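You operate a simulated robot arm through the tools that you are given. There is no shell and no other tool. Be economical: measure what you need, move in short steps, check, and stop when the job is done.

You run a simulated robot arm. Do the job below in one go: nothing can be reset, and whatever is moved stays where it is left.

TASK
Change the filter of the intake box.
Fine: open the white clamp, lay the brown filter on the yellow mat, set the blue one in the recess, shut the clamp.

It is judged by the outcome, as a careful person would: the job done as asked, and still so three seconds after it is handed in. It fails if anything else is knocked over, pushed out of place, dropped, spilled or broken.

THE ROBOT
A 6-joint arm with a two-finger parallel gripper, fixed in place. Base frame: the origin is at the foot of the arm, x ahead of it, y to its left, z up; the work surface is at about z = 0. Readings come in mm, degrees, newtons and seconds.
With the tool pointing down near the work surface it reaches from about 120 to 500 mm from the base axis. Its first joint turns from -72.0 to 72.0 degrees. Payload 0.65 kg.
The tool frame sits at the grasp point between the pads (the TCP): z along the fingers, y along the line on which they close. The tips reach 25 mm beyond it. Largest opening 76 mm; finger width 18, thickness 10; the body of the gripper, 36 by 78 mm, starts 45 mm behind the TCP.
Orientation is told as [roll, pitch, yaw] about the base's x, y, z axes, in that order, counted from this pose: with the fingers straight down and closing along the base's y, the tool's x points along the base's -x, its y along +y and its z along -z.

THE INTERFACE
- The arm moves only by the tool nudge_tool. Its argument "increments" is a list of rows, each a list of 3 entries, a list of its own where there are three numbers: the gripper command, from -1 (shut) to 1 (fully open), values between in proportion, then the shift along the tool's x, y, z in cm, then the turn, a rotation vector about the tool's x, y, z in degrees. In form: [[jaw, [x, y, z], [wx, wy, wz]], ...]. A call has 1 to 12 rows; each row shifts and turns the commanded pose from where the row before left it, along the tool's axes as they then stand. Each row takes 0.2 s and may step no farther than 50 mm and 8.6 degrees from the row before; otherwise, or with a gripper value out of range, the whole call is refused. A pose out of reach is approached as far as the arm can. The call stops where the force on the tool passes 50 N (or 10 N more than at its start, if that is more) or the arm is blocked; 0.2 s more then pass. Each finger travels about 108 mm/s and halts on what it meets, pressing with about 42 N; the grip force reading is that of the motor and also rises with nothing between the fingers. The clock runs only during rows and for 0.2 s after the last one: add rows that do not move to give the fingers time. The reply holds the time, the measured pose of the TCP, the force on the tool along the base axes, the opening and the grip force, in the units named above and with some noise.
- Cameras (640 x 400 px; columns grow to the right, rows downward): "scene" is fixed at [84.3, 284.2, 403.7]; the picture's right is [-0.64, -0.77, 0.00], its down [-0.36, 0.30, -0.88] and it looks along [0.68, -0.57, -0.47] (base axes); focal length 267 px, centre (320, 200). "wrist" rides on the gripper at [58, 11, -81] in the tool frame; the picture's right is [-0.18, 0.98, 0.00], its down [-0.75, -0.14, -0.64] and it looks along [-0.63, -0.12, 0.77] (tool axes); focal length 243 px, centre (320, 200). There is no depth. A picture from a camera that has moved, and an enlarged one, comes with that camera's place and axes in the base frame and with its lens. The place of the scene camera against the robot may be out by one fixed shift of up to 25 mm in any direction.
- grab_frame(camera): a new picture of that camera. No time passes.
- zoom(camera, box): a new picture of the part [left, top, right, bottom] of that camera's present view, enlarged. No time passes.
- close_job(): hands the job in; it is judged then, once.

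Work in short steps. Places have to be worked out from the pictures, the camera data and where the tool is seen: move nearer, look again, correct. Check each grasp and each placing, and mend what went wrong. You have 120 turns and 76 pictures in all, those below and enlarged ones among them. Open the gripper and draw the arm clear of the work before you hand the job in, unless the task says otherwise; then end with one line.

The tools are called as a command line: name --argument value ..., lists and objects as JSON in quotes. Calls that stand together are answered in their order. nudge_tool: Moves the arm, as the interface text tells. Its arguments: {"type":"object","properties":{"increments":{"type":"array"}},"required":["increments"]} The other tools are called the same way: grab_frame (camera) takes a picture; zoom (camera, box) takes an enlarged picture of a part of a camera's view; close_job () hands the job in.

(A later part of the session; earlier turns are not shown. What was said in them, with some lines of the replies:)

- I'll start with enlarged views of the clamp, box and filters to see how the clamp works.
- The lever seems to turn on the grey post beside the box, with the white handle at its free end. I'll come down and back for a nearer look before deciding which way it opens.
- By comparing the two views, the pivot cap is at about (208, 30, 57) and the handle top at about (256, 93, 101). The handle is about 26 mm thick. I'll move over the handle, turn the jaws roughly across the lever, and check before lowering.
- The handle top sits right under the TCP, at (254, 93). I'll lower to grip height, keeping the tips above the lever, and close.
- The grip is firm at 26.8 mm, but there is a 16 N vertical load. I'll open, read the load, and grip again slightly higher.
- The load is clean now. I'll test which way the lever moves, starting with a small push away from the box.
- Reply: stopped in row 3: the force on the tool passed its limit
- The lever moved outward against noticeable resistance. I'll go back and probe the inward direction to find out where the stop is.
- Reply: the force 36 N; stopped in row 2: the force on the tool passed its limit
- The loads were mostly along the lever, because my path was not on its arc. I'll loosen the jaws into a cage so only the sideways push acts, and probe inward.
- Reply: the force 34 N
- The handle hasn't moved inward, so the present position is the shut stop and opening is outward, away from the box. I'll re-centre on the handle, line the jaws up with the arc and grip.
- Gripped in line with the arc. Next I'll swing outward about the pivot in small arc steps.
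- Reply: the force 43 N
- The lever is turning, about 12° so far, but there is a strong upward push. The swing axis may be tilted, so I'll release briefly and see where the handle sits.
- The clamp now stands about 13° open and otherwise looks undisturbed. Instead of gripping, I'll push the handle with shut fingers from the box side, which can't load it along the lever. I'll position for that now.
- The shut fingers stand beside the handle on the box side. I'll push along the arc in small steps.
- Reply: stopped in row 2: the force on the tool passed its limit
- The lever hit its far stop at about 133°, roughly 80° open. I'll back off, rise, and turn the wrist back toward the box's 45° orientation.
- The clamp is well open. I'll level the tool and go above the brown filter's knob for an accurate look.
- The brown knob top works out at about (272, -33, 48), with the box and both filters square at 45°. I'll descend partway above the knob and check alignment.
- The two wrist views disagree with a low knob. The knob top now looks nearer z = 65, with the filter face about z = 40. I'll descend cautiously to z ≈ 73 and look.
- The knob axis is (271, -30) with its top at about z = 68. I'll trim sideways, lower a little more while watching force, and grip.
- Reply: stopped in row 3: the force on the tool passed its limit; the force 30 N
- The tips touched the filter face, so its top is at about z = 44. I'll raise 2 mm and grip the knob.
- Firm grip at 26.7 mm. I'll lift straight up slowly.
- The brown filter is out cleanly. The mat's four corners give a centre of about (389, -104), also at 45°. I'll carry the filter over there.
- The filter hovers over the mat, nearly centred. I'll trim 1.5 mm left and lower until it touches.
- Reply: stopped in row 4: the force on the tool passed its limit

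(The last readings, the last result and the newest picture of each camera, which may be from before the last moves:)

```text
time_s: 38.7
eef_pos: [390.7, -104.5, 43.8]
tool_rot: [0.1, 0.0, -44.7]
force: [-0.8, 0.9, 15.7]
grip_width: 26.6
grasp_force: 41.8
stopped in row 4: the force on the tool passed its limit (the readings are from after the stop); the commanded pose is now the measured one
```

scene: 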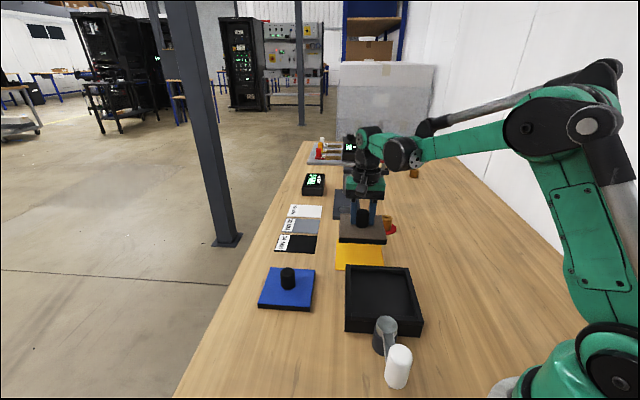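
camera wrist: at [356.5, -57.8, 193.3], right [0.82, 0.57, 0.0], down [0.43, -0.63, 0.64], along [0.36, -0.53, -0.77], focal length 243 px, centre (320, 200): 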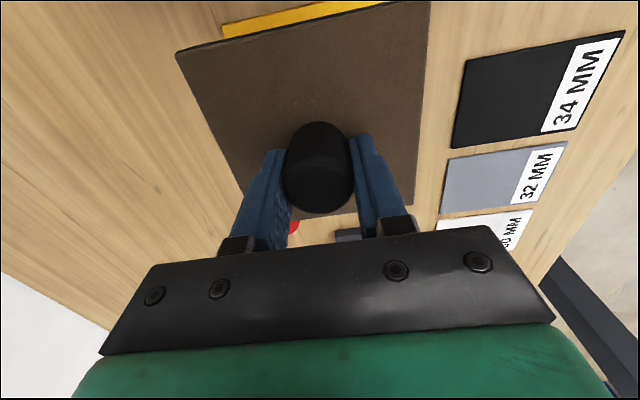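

Contact at TCP z ≈ 44, so the filter is down. I'll release gently and rise.

nudge_tool --increments '[[-0.1, [0, 0, 0], [0, 0, 0]], [0.4, [0, 0, 0], [0, 0, 0]], [0.4, [0, 0, 0], [0, 0, 0]], [0.4, [0, 0, -2], [0, 0, 0]], [0.4, [0, 0, -4], [0, 0, 0]], [0.4, [0, 0, -4], [0, 0, 0]], [0.4, [0, 0, -4], [0, 0, 0]], [0.4, [0, 0, 0], [0, 0, 0]]]'

zoom --camera "scene" --box '[240, 190, 440, 350]'

grab_frame --camera "wrist"

```text
time_s: 40.5
eef_pos: [388.8, -105.9, 183.9]
tool_rot: [0.0, 0.0, -44.9]
force: [0.0, -0.4, 0.2]
grip_width: 53.3
grasp_force: 0.1
```

```text
2.50 times, centred on (340, 270) of scene
camera zoom: at [84.3, 284.2, 403.7], right [-0.64, -0.77, 0.0], down [-0.36, 0.3, -0.88], along [0.68, -0.57, -0.47], focal length 668 px, centre (270, 25)
```

zoom: 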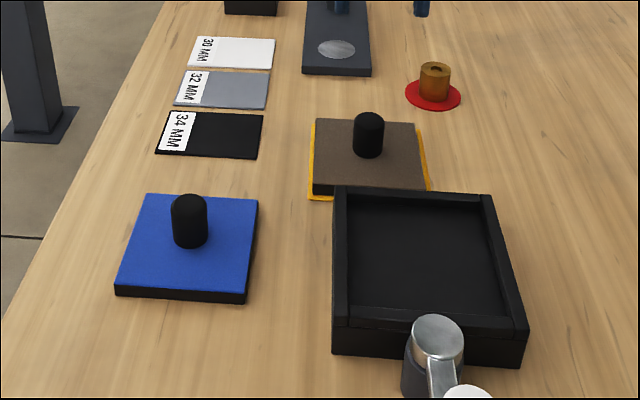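

```text
34 pictures are left
camera wrist: at [355.2, -56.5, 264.3], right [0.82, 0.57, 0.0], down [0.43, -0.63, 0.64], along [0.36, -0.53, -0.77], focal length 243 px, centre (320, 200)
```

wrist: 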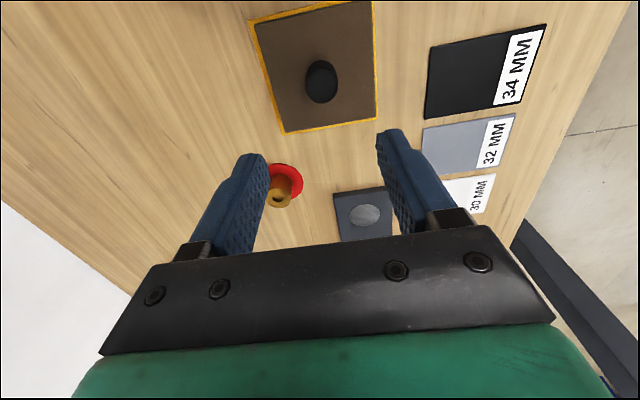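

The brown filter lies squarely on the mat. I'll go above the blue filter, estimated at (402, 82), at the same height so I can compare the pictures.

nudge_tool --increments '[[0.4, [2.06, 2.37, 0], [0, 0, 0]], [0.4, [2.06, 2.37, 0], [0, 0, 0]], [0.4, [2.06, 2.37, 0], [0, 0, 0]], [0.4, [2.06, 2.37, 0], [0, 0, 0]], [0.4, [2.06, 2.37, 0], [0, 0, 0]], [0.4, [2.06, 2.38, 0], [0, 0, 0]], [0.4, [0, 0, 0], [0, 0, 0]]]'

grab_frame --camera "wrist"

```text
time_s: 42.1
eef_pos: [404.9, 85.1, 184.8]
tool_rot: [0.0, -0.1, -45.0]
force: [-0.3, -0.1, -0.1]
grip_width: 53.2
grasp_force: 0.0
```

```text
33 pictures are left
camera wrist: at [371.6, 132.9, 263.8], right [0.82, 0.57, 0.0], down [0.43, -0.63, 0.64], along [0.36, -0.53, -0.77], focal length 243 px, centre (320, 200)
```

wrist: 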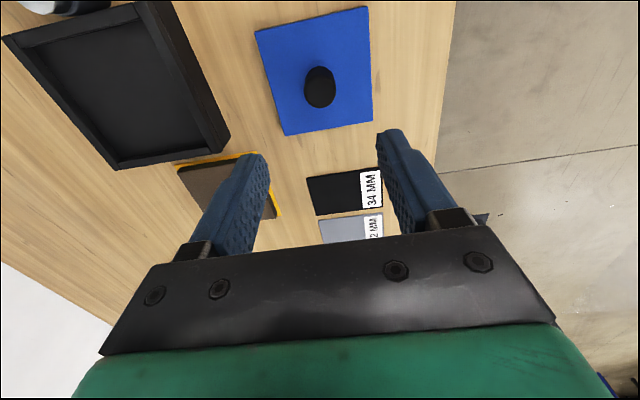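

zoom --camera "wrist" --box '[230, 0, 400, 150]'

```text
2.67 times, centred on (315, 75) of wrist
camera zoom: at [371.6, 132.9, 263.8], right [0.82, 0.57, 0.0], down [0.43, -0.63, 0.64], along [0.36, -0.53, -0.77], focal length 647 px, centre (333, 533)
```

zoom: 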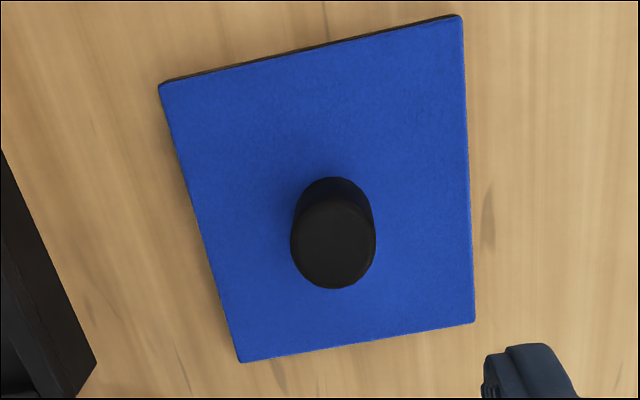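

The blue filter's centre is (405.7, 83.0) and its yaw is within 0.3° of square. Before picking it up, I'll hover over the empty recess at the same height to measure its centre the same way.

nudge_tool --increments '[[0.4, [0.25, -3.53, 0], [0, 0, 0]], [0.4, [0.25, -3.53, 0], [0, 0, 0]], [0.4, [0.25, -3.53, 0], [0, 0, 0]], [0.4, [0.25, -3.53, 0], [0, 0, 0]], [0.4, [0.27, -3.54, 0], [0, 0, 0]], [0.4, [0, 0, 0], [0, 0, 0]], [0.4, [0, 0, 0], [0, 0, 0]]]'

zoom --camera "wrist" --box '[220, 0, 400, 160]'

```text
time_s: 43.7
eef_pos: [270.6, -34.8, 183.4]
tool_rot: [0.1, 0.0, -44.9]
force: [0.5, -0.3, 0.0]
grip_width: 53.1
grasp_force: 0.0
```

```text
2.50 times, centred on (310, 80) of wrist
camera zoom: at [237.2, 15.3, 263.7], right [0.82, 0.57, 0.0], down [0.43, -0.63, 0.64], along [0.36, -0.53, -0.77], focal length 606 px, centre (345, 500)
```

zoom: 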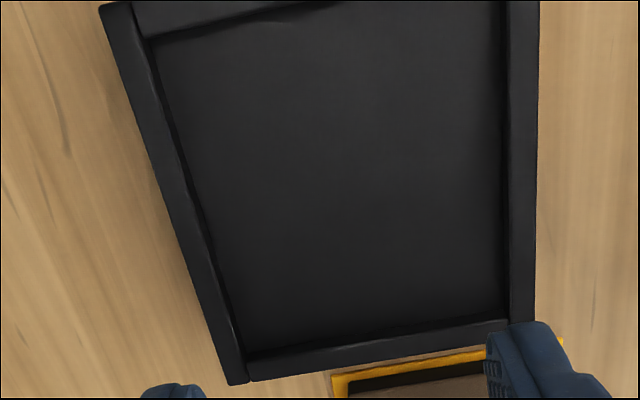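

The recess is about 107 mm inside against a roughly 94 mm filter, so there's good clearance. The brown one sat at TCP (271, -31), and I'll use that as the target. Now I'll go back to the blue filter and descend around its knob.

nudge_tool --increments '[[0.4, [-0.28, 3.58, 0], [0, 0, 0]], [0.4, [-0.28, 3.58, 0], [0, 0, 0]], [0.4, [-0.28, 3.58, 0], [0, 0, 0]], [0.4, [-0.28, 3.58, 0], [0, 0, 0]], [0.4, [-0.28, 3.58, 0], [0, 0, 0]], [0.4, [0, 0, 4], [0, 0, 0]], [0.4, [0, 0, 4], [0, 0, 0]], [0.4, [0, 0, 3], [0, 0, 0]], [0.4, [0, 0, 0], [0, 0, 0]], [0.4, [0, 0, 0], [0, 0, 0]]]'

grab_frame --camera "wrist"

```text
time_s: 45.9
eef_pos: [406.6, 84.7, 72.8]
tool_rot: [0.0, 0.0, -44.9]
force: [-0.2, -0.4, 0.2]
grip_width: 53.2
grasp_force: 0.1
```

```text
30 pictures are left
camera wrist: at [372.5, 133.1, 152.4], right [0.82, 0.57, 0.0], down [0.43, -0.63, 0.64], along [0.36, -0.53, -0.77], focal length 243 px, centre (320, 200)
```

wrist: 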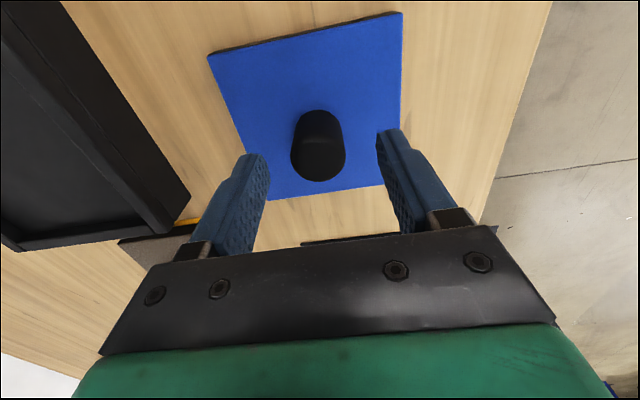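

The knob is centred between the jaws. I'll trim 2 mm forward to match the brown grasp, lower to z ≈ 46 and grip.

nudge_tool --increments '[[0.4, [-0.2, 0, 1], [0, 0, 0]], [0.4, [0, 0, 1], [0, 0, 0]], [0.4, [0, 0, 0.6], [0, 0, 0]], [0.4, [0, 0, 0], [0, 0, 0]], [0.4, [0, 0, 0], [0, 0, 0]], [-1, [0, 0, 0], [0, 0, 0]], [-1, [0, 0, 0], [0, 0, 0]], [-1, [0, 0, 0], [0, 0, 0]]]'

```text
time_s: 47.7
eef_pos: [407.3, 82.9, 46.9]
tool_rot: [0.0, -0.1, -44.9]
force: [-0.6, -0.1, -0.5]
grip_width: 27.0
grasp_force: 41.3
```

Gripped at 27.0 mm, same as the other knob. I'll lift straight up and check.

nudge_tool --increments '[[-1, [0, 0, -1], [0, 0, 0]], [-1, [0, 0, -2], [0, 0, 0]], [-1, [0, 0, -3], [0, 0, 0]], [-1, [0, 0, -4], [0, 0, 0]], [-1, [0, 0, 0], [0, 0, 0]], [-1, [0, 0, 0], [0, 0, 0]]]'

grab_frame --camera "wrist"

```text
time_s: 49.1
eef_pos: [406.4, 83.3, 148.4]
tool_rot: [0.0, 0.0, -44.9]
force: [0.7, 0.3, -0.4]
grip_width: 26.7
grasp_force: 42.0
```

```text
29 pictures are left
camera wrist: at [373.8, 132.5, 226.8], right [0.82, 0.57, 0.0], down [0.43, -0.63, 0.64], along [0.36, -0.53, -0.77], focal length 243 px, centre (320, 200)
```

wrist: 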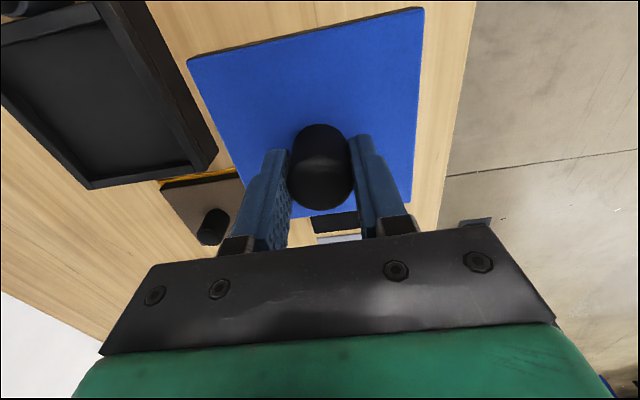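

The blue filter hangs level and in the same attitude as the brown one did. I'll carry it above the recess.

nudge_tool --increments '[[-1, [0.3, -3.52, 0], [0, 0, 0]], [-1, [0.3, -3.52, 0], [0, 0, 0]], [-1, [0.3, -3.52, 0], [0, 0, 0]], [-1, [0.3, -3.52, 0], [0, 0, 0]], [-1, [0.3, -3.52, 0], [0, 0, 0]], [-1, [0, 0, 1.5], [0, 0, 0]], [-1, [0, 0, 1.5], [0, 0, 0]], [-1, [0, 0, 0], [0, 0, 0]], [-1, [0, 0, 0], [0, 0, 0]]]'

zoom --camera "scene" --box '[310, 210, 450, 350]'

grab_frame --camera "wrist"

```text
time_s: 51.1
eef_pos: [271.9, -32.1, 116.7]
tool_rot: [0.0, 0.0, -44.9]
force: [-0.1, 0.2, -0.5]
grip_width: 26.7
grasp_force: 41.8
```

```text
2.86 times, centred on (380, 280) of scene
camera zoom: at [84.3, 284.2, 403.7], right [-0.64, -0.77, 0.0], down [-0.36, 0.3, -0.88], along [0.68, -0.57, -0.47], focal length 764 px, centre (149, -29)
```

zoom: 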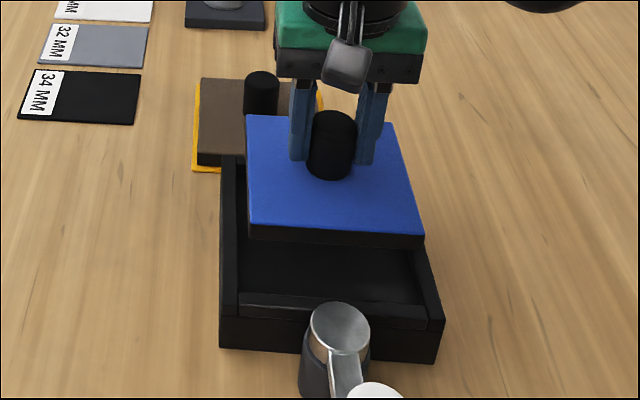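

```text
27 pictures are left
camera wrist: at [239.2, 16.9, 197.4], right [0.82, 0.57, 0.0], down [0.43, -0.63, 0.64], along [0.36, -0.53, -0.77], focal length 243 px, centre (320, 200)
```

wrist: 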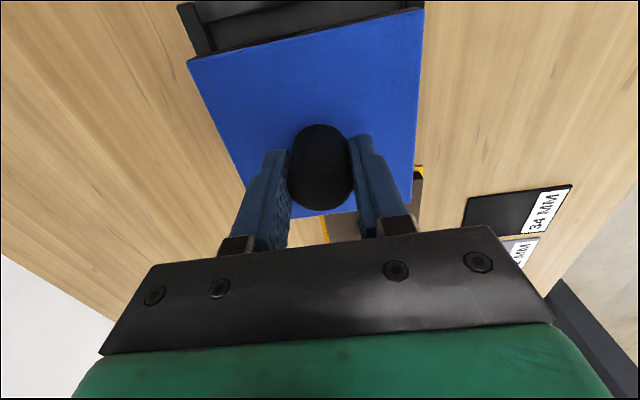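

nudge_tool --increments '[[-1, [0.18, 0, 0.9], [0, 0, 0]], [-1, [0, 0, 0.9], [0, 0, 0]], [-1, [0, 0, 0], [0, 0, 0]], [-1, [0, 0, 0], [0, 0, 0]]]'

zoom --camera "scene" --box '[325, 230, 445, 345]'

```text
time_s: 52.1
eef_pos: [271.9, -31.2, 99.7]
tool_rot: [0.1, 0.0, -45.0]
force: [-1.0, -0.4, -1.2]
grip_width: 26.6
grasp_force: 41.4
```

```text
3.48 times, centred on (385, 288) of scene
camera zoom: at [84.3, 284.2, 403.7], right [-0.64, -0.77, 0.0], down [-0.36, 0.3, -0.88], along [0.68, -0.57, -0.47], focal length 930 px, centre (94, -104)
```

zoom: 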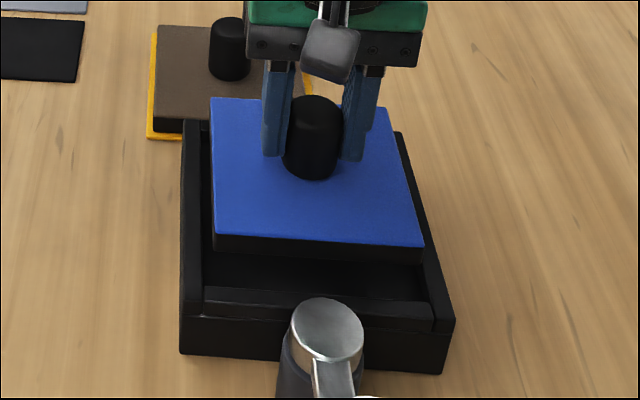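

The filter is over the recess with even side gaps. I'll shift 1.5 mm toward the pivot and lower it in.

nudge_tool --increments '[[-1, [0.15, 0, 0.5], [0, 0, 0]], [-1, [0, 0, 0.6], [0, 0, 0]], [-1, [0, 0, 0.5], [0, 0, 0]], [-1, [0, 0, 0.3], [0, 0, 0]], [-1, [0, 0, 0], [0, 0, 0]]]'

zoom --camera "scene" --box '[325, 230, 445, 345]'

```text
time_s: 53.3
eef_pos: [270.7, -29.4, 80.2]
tool_rot: [-0.1, 0.1, -45.0]
force: [-0.8, 0.3, -0.9]
grip_width: 27.0
grasp_force: 42.2
```

```text
3.48 times, centred on (385, 288) of scene
camera zoom: at [84.3, 284.2, 403.7], right [-0.64, -0.77, 0.0], down [-0.36, 0.3, -0.88], along [0.68, -0.57, -0.47], focal length 930 px, centre (94, -104)
```

zoom: 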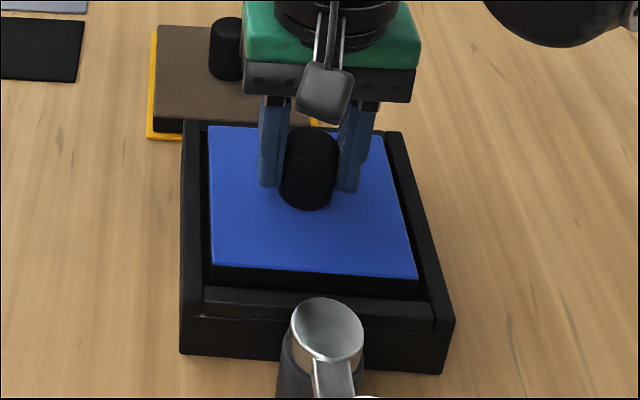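

It is entering with clearance, sitting slightly left. I'll trim 1.5 mm right and keep lowering until contact.

nudge_tool --increments '[[-1, [0, -0.15, 0.2], [0, 0, 0]], [-1, [0, 0, 0.2], [0, 0, 0]], [-1, [0, 0, 0.2], [0, 0, 0]], [-1, [0, 0, 0.15], [0, 0, 0]], [-1, [0, 0, 0.15], [0, 0, 0]], [-1, [0, 0, 0.15], [0, 0, 0]], [-1, [0, 0, 0], [0, 0, 0]]]'

zoom --camera "scene" --box '[325, 230, 445, 345]'

```text
time_s: 54.0
eef_pos: [268.6, -30.4, 76.6]
tool_rot: [-0.2, 0.1, -44.9]
force: [-2.0, -0.4, 22.7]
grip_width: 26.8
grasp_force: 41.7
stopped in row 3: the force on the tool passed its limit (the readings are from after the stop); the commanded pose is now the measured one
```

```text
3.48 times, centred on (385, 288) of scene
camera zoom: at [84.3, 284.2, 403.7], right [-0.64, -0.77, 0.0], down [-0.36, 0.3, -0.88], along [0.68, -0.57, -0.47], focal length 930 px, centre (94, -104)
```

zoom: 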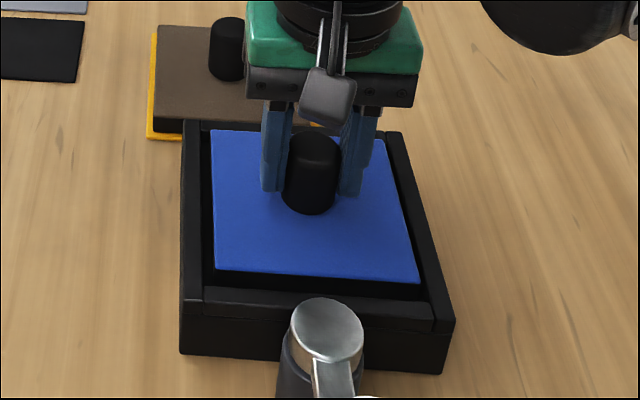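

The load rose about 3 mm earlier than I expected. I'll check the wrist view for a tilted or caught edge before releasing.

zoom --camera "wrist" --box '[150, 0, 460, 230]'

```text
1.74 times, centred on (305, 115) of wrist
camera zoom: at [235.9, 18.4, 157.1], right [0.82, 0.57, 0.0], down [0.44, -0.63, 0.64], along [0.36, -0.53, -0.77], focal length 422 px, centre (346, 348)
```

zoom: 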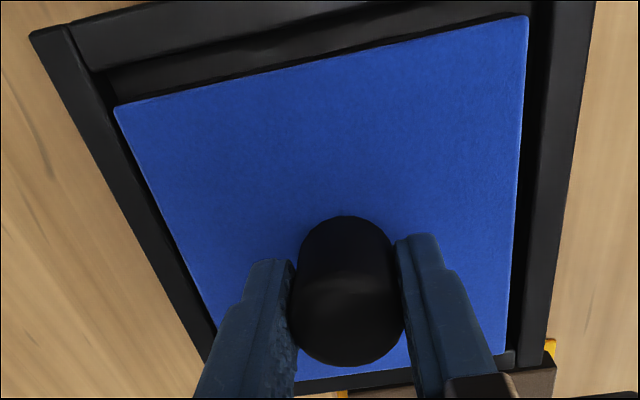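

The filter is biased toward the far wall, while the near side shows a wider gap. I'll lift 5 mm, shift 3 mm toward the pivot side, and lower again.

nudge_tool --increments '[[-1, [0, 0, -0.5], [0, 0, 0]], [-1, [0.3, 0, 0], [0, 0, 0]], [-1, [0, 0, 0], [0, 0, 0]], [-1, [0, 0, 0.3], [0, 0, 0]], [-1, [0, 0, 0.2], [0, 0, 0]], [-1, [0, 0, 0.2], [0, 0, 0]], [-1, [0, 0, 0.2], [0, 0, 0]], [-1, [0, 0, 0.2], [0, 0, 0]], [-1, [0, 0, 0], [0, 0, 0]]]'

zoom --camera "scene" --box '[325, 230, 445, 345]'

zoom --camera "wrist" --box '[150, 0, 460, 230]'

```text
time_s: 55.3
eef_pos: [267.5, -27.2, 76.9]
tool_rot: [-0.1, 0.1, -44.8]
force: [-2.9, 0.6, 23.5]
grip_width: 26.7
grasp_force: 41.8
stopped in row 6: the force on the tool passed its limit (the readings are from after the stop); the commanded pose is now the measured one
```

```text
3.48 times, centred on (385, 288) of scene
camera zoom: at [84.3, 284.2, 403.7], right [-0.64, -0.77, 0.0], down [-0.36, 0.3, -0.88], along [0.68, -0.57, -0.47], focal length 930 px, centre (94, -104)
```

zoom: 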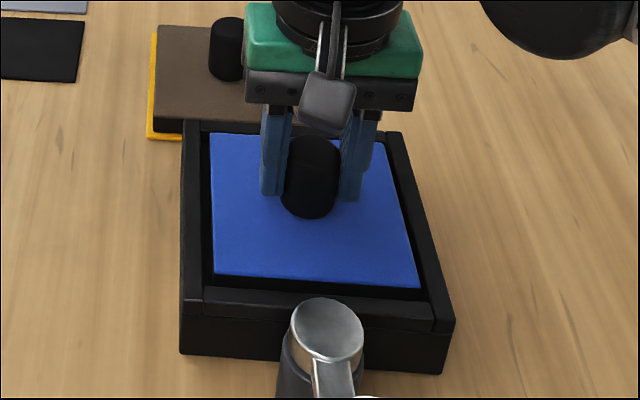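

```text
1.74 times, centred on (305, 115) of wrist
camera zoom: at [234.5, 20.6, 157.0], right [0.82, 0.57, 0.0], down [0.44, -0.63, 0.64], along [0.36, -0.53, -0.77], focal length 422 px, centre (346, 348)
```

zoom: 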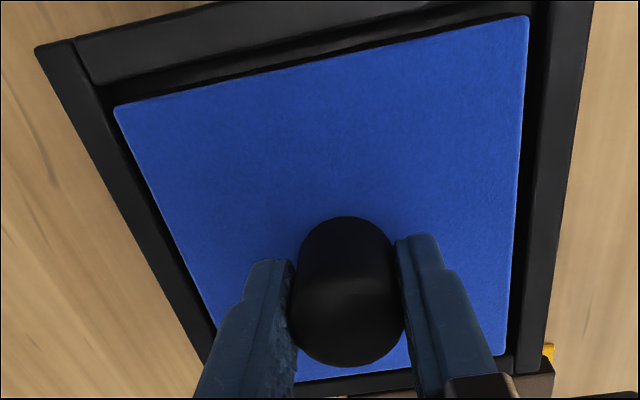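

It stops at the same height in a different place, and its outline now matches where the brown filter sat. So it's resting on the recess floor. I'll release and rise.

nudge_tool --increments '[[-0.1, [0, 0, 0], [0, 0, 0]], [0.3, [0, 0, 0], [0, 0, 0]], [0.3, [0, 0, 0], [0, 0, 0]], [0.3, [0, 0, -2], [0, 0, 0]], [0.3, [0, 0, -4], [0, 0, 0]], [0.3, [0, 0, -4], [0, 0, 0]], [0.3, [0, 0, -2], [0, 0, 0]], [0.3, [0, 0, 0], [0, 0, 0]]]'

zoom --camera "scene" --box '[310, 210, 450, 350]'

grab_frame --camera "wrist"

```text
time_s: 57.1
eef_pos: [267.0, -28.0, 196.5]
tool_rot: [-0.1, 0.2, -44.8]
force: [0.0, 0.7, -0.4]
grip_width: 49.6
grasp_force: 0.1
```

```text
2.86 times, centred on (380, 280) of scene
camera zoom: at [84.3, 284.2, 403.7], right [-0.64, -0.77, 0.0], down [-0.36, 0.3, -0.88], along [0.68, -0.57, -0.47], focal length 764 px, centre (149, -29)
```

zoom: 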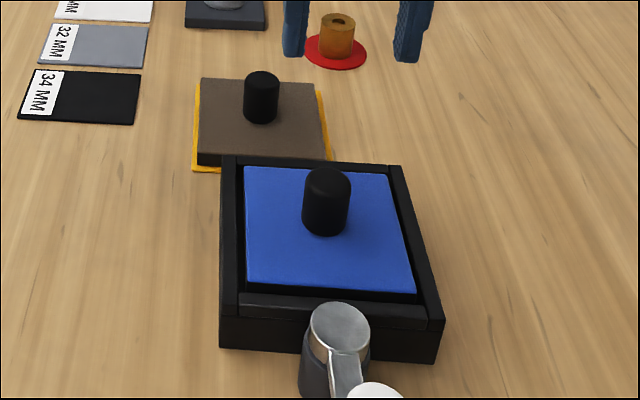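

```text
19 pictures are left
camera wrist: at [234.2, 21.1, 277.8], right [0.82, 0.57, 0.0], down [0.44, -0.63, 0.64], along [0.36, -0.53, -0.77], focal length 243 px, centre (320, 200)
```

wrist: 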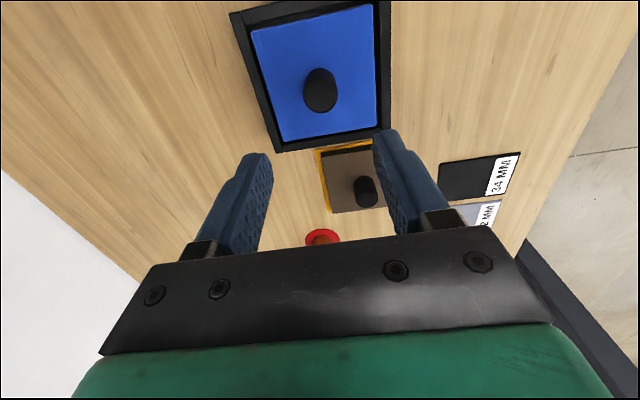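

The blue filter sits flat in the recess with gaps all round. Next is the clamp. I'll move over the open handle, estimated at (154, 88), with the jaws across its arc.

nudge_tool --increments '[[1, [3.2, 0.05, 0], [0, 0, 0]], [1, [3.2, 0.05, 0], [0, 0, 0]], [1, [3.2, 0.05, 0], [0, 0, 0]], [1, [3.2, 0.05, 0], [0, 0, 0]], [1, [3.3, 0.05, 0], [0, 0, 0]], [1, [0, 0, 2.5], [0, 0, 0]], [1, [0, 0, 2], [0, 0, 0]], [1, [0, 0, 0], [0, 0, 0]]]'

grab_frame --camera "wrist"

```text
time_s: 58.9
eef_pos: [154.7, 87.0, 151.7]
tool_rot: [-0.1, 0.2, -44.8]
force: [-0.2, -0.4, 0.6]
grip_width: 76.0
grasp_force: 0.1
```

```text
18 pictures are left
camera wrist: at [121.7, 136.3, 232.3], right [0.82, 0.57, 0.0], down [0.44, -0.63, 0.64], along [0.36, -0.53, -0.77], focal length 243 px, centre (320, 200)
```

wrist: 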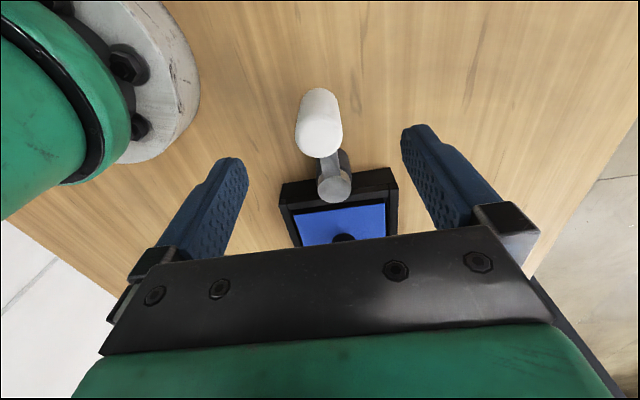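

The handle is centred under the jaws. I'll lower, close the jaws to a loose cage, and sweep the lever back along its arc.

nudge_tool --increments '[[1, [0, 0, 2], [0, 0, 0]], [1, [0, 0, 2], [0, 0, 0]], [1, [0, 0, 1.6], [0, 0, 0]], [0.1, [0, 0, 0], [0, 0, 0]], [0.1, [0, 0, 0], [0, 0, 0]], [0.1, [-0.02, 0.6, 0], [0, 0, 4]], [0.1, [-0.02, 0.55, 0], [0, 0, 4]], [0.1, [-0.02, 0.55, 0], [0, 0, 4]], [0.1, [-0.02, 0.55, 0], [0, 0, 4]], [0.1, [-0.02, 0.55, 0], [0, 0, 4]], [0.1, [0, 0, 0], [0, 0, 0]]]'

grab_frame --camera "wrist"

```text
time_s: 61.3
eef_pos: [178.5, 103.8, 96.0]
tool_rot: [-0.1, 0.1, -64.9]
force: [-1.0, 0.1, 0.5]
grip_width: 42.2
grasp_force: 0.1
```

```text
17 pictures are left
camera wrist: at [164.0, 160.7, 176.1], right [0.97, 0.25, 0.0], down [0.19, -0.74, 0.64], along [0.16, -0.62, -0.77], focal length 243 px, centre (320, 200)
```

wrist: 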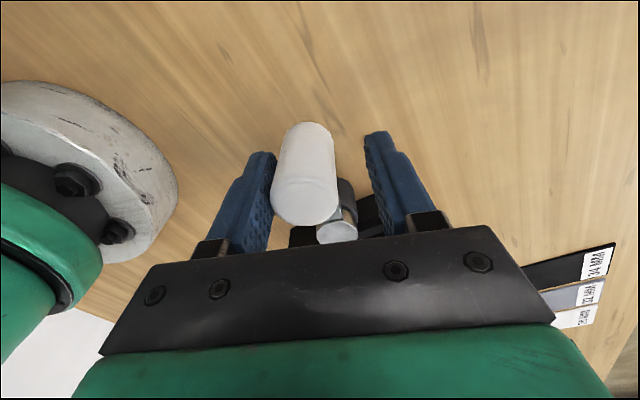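

The cage is carrying the handle along freely. I'll continue the sweep.

nudge_tool --increments '[[0.1, [-0.02, 0.55, 0], [0, 0, 4]], [0.1, [-0.02, 0.55, 0], [0, 0, 4]], [0.1, [-0.02, 0.55, 0], [0, 0, 4]], [0.1, [-0.02, 0.55, 0], [0, 0, 4]], [0.1, [-0.02, 0.55, 0], [0, 0, 4]], [0.1, [-0.02, 0.55, 0], [0, 0, 4]], [0.1, [-0.02, 0.55, 0], [0, 0, 4]], [0.1, [0, 0, 0], [0, 0, 0]]]'

nudge_tool --increments '[[0.1, [-0.02, 0.55, 0], [0, 0, 4]], [0.1, [-0.02, 0.55, 0], [0, 0, 4]], [0.1, [-0.02, 0.55, 0], [0, 0, 4]], [0.1, [0, 0, 0], [0, 0, 0]]]'

grab_frame --camera "wrist"

```text
time_s: 63.1
eef_pos: [216.2, 110.1, 95.1]
tool_rot: [-0.2, 0.0, -92.9]
force: [-0.6, 1.0, -0.5]
grip_width: 42.5
grasp_force: 0.2
```

```text
time_s: 64.1
eef_pos: [231.1, 106.4, 95.6]
tool_rot: [-0.2, 0.0, -104.9]
force: [-0.3, 0.6, 0.6]
grip_width: 42.2
grasp_force: 0.8
```

```text
16 pictures are left
camera wrist: at [257.8, 160.7, 175.8], right [0.9, -0.43, 0.0], down [-0.33, -0.69, 0.64], along [-0.28, -0.58, -0.77], focal length 243 px, centre (320, 200)
```

wrist: 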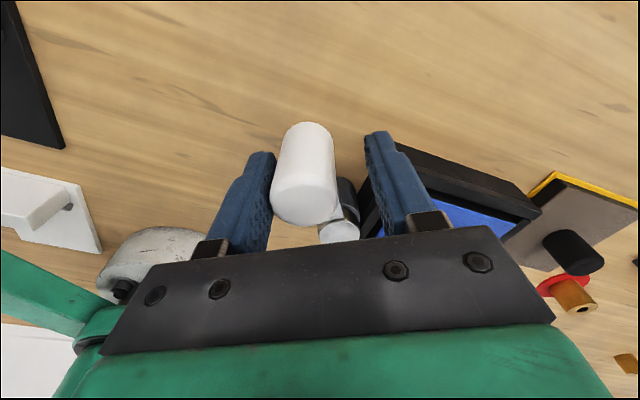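

nudge_tool --increments '[[0.1, [-0.02, 0.55, 0], [0, 0, 4]], [0.1, [-0.02, 0.55, 0], [0, 0, 4]], [0.1, [-0.02, 0.55, 0], [0, 0, 4]], [0.1, [-0.02, 0.55, 0], [0, 0, 4]], [0.1, [-0.02, 0.55, 0], [0, 0, 4]], [0.1, [0, 0, 0], [0, 0, 0]]]'

nudge_tool --increments '[[0.1, [-0.02, 0.4, 0], [0, 0, 3]], [0.1, [-0.02, 0.4, 0], [0, 0, 3]], [0.1, [0, 0, 0], [0, 0, 0]]]'

grab_frame --camera "wrist"

```text
time_s: 65.5
eef_pos: [255.7, 96.0, 96.6]
tool_rot: [-0.2, -0.2, -124.9]
force: [0.3, -0.9, -0.3]
grip_width: 41.7
grasp_force: 0.1
```

```text
time_s: 66.3
eef_pos: [262.7, 91.0, 94.3]
tool_rot: [-0.2, -0.1, -130.9]
force: [-1.0, 0.2, -0.2]
grip_width: 42.2
grasp_force: 0.1
```

```text
15 pictures are left
camera wrist: at [309.5, 127.7, 175.6], right [0.62, -0.78, 0.0], down [-0.6, -0.48, 0.64], along [-0.51, -0.4, -0.76], focal length 243 px, centre (320, 200)
```

wrist: 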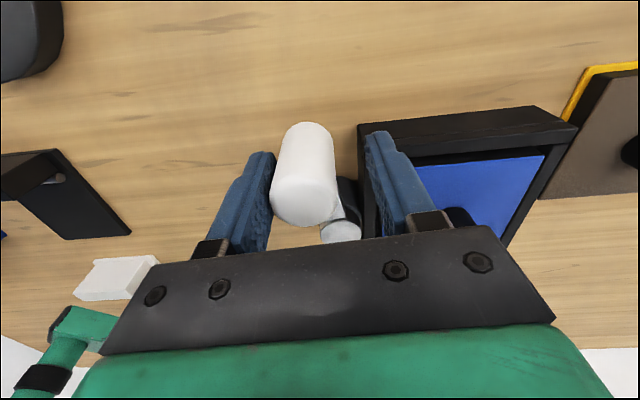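

The handle is back at about (255, 93), its original place. I'll push a little further to make sure it is fully against the shut stop.

nudge_tool --increments '[[0.1, [-0.01, 0.3, 0], [0, 0, 2]], [0.1, [-0.01, 0.3, 0], [0, 0, 0]], [0.1, [0, 0.3, 0], [0, 0, 0]], [0.1, [0, 0.3, 0], [0, 0, 0]], [0.1, [0, 0, 0], [0, 0, 0]]]'

grab_frame --camera "wrist"

```text
time_s: 67.5
eef_pos: [271.0, 84.3, 93.9]
tool_rot: [-0.2, -0.1, -132.8]
force: [-23.7, 12.0, -8.2]
grip_width: 63.0
grasp_force: 13.7
```

```text
14 pictures are left
camera wrist: at [319.0, 118.5, 175.2], right [0.6, -0.8, 0.0], down [-0.61, -0.46, 0.65], along [-0.52, -0.38, -0.76], focal length 243 px, centre (320, 200)
```

wrist: 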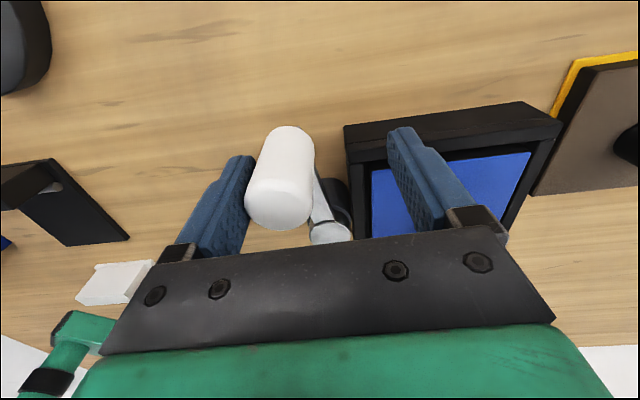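

The lever is pressed firmly against the shut stop, with the same 26 N as I felt there at the start. I'll re-centre with the jaws open, rise clear, and do the final check.

nudge_tool --increments '[[0.7, [0, -0.6, 0], [0, 0, 0]], [1, [0, -0.7, 0], [0, 0, 0]], [1, [0, 0, 0], [0, 0, 0]], [1, [0, 0, -3], [0, 0, 0]], [1, [0, 0, -4], [0, 0, 0]], [1, [0, 0, -4], [0, 0, 0]], [1, [0, 0, -4], [0, 0, 0]], [1, [0, 0, 0], [0, 0, 0]]]'

grab_frame --camera "scene"

grab_frame --camera "wrist"

```text
time_s: 69.3
eef_pos: [261.8, 92.1, 246.8]
tool_rot: [-0.2, -0.2, -132.9]
force: [-1.1, 0.1, -0.1]
grip_width: 75.9
grasp_force: 0.0
```

```text
13 pictures are left
```

scene: 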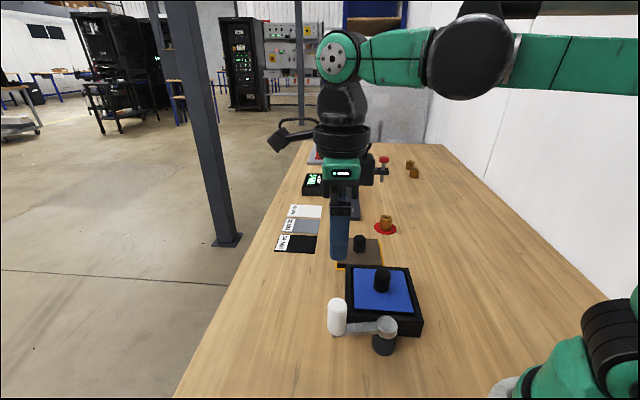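

```text
12 pictures are left
camera wrist: at [309.7, 127.5, 326.1], right [0.6, -0.8, 0.0], down [-0.61, -0.46, 0.64], along [-0.52, -0.38, -0.76], focal length 243 px, centre (320, 200)
```

wrist: 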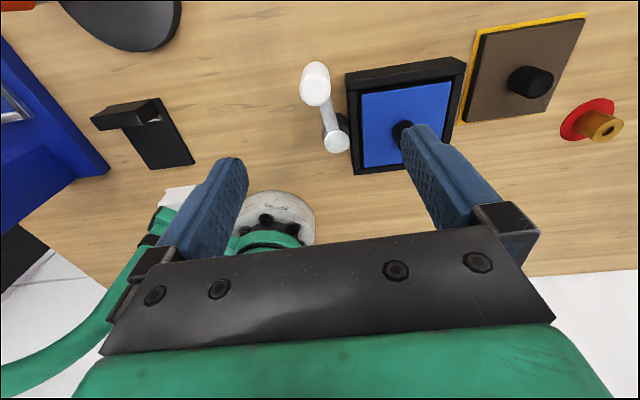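

The clamp is back exactly where it stood in the first picture, the blue filter is in the recess, and the brown one is on the mat. Nothing else has moved and the arm is clear, so I'm handing in.

close_job

```text
The job is handed in.
```

The filter is changed: the brown one lies on the yellow mat, the blue one sits in the recess, and the white clamp is shut against its stop, with nothing else disturbed.
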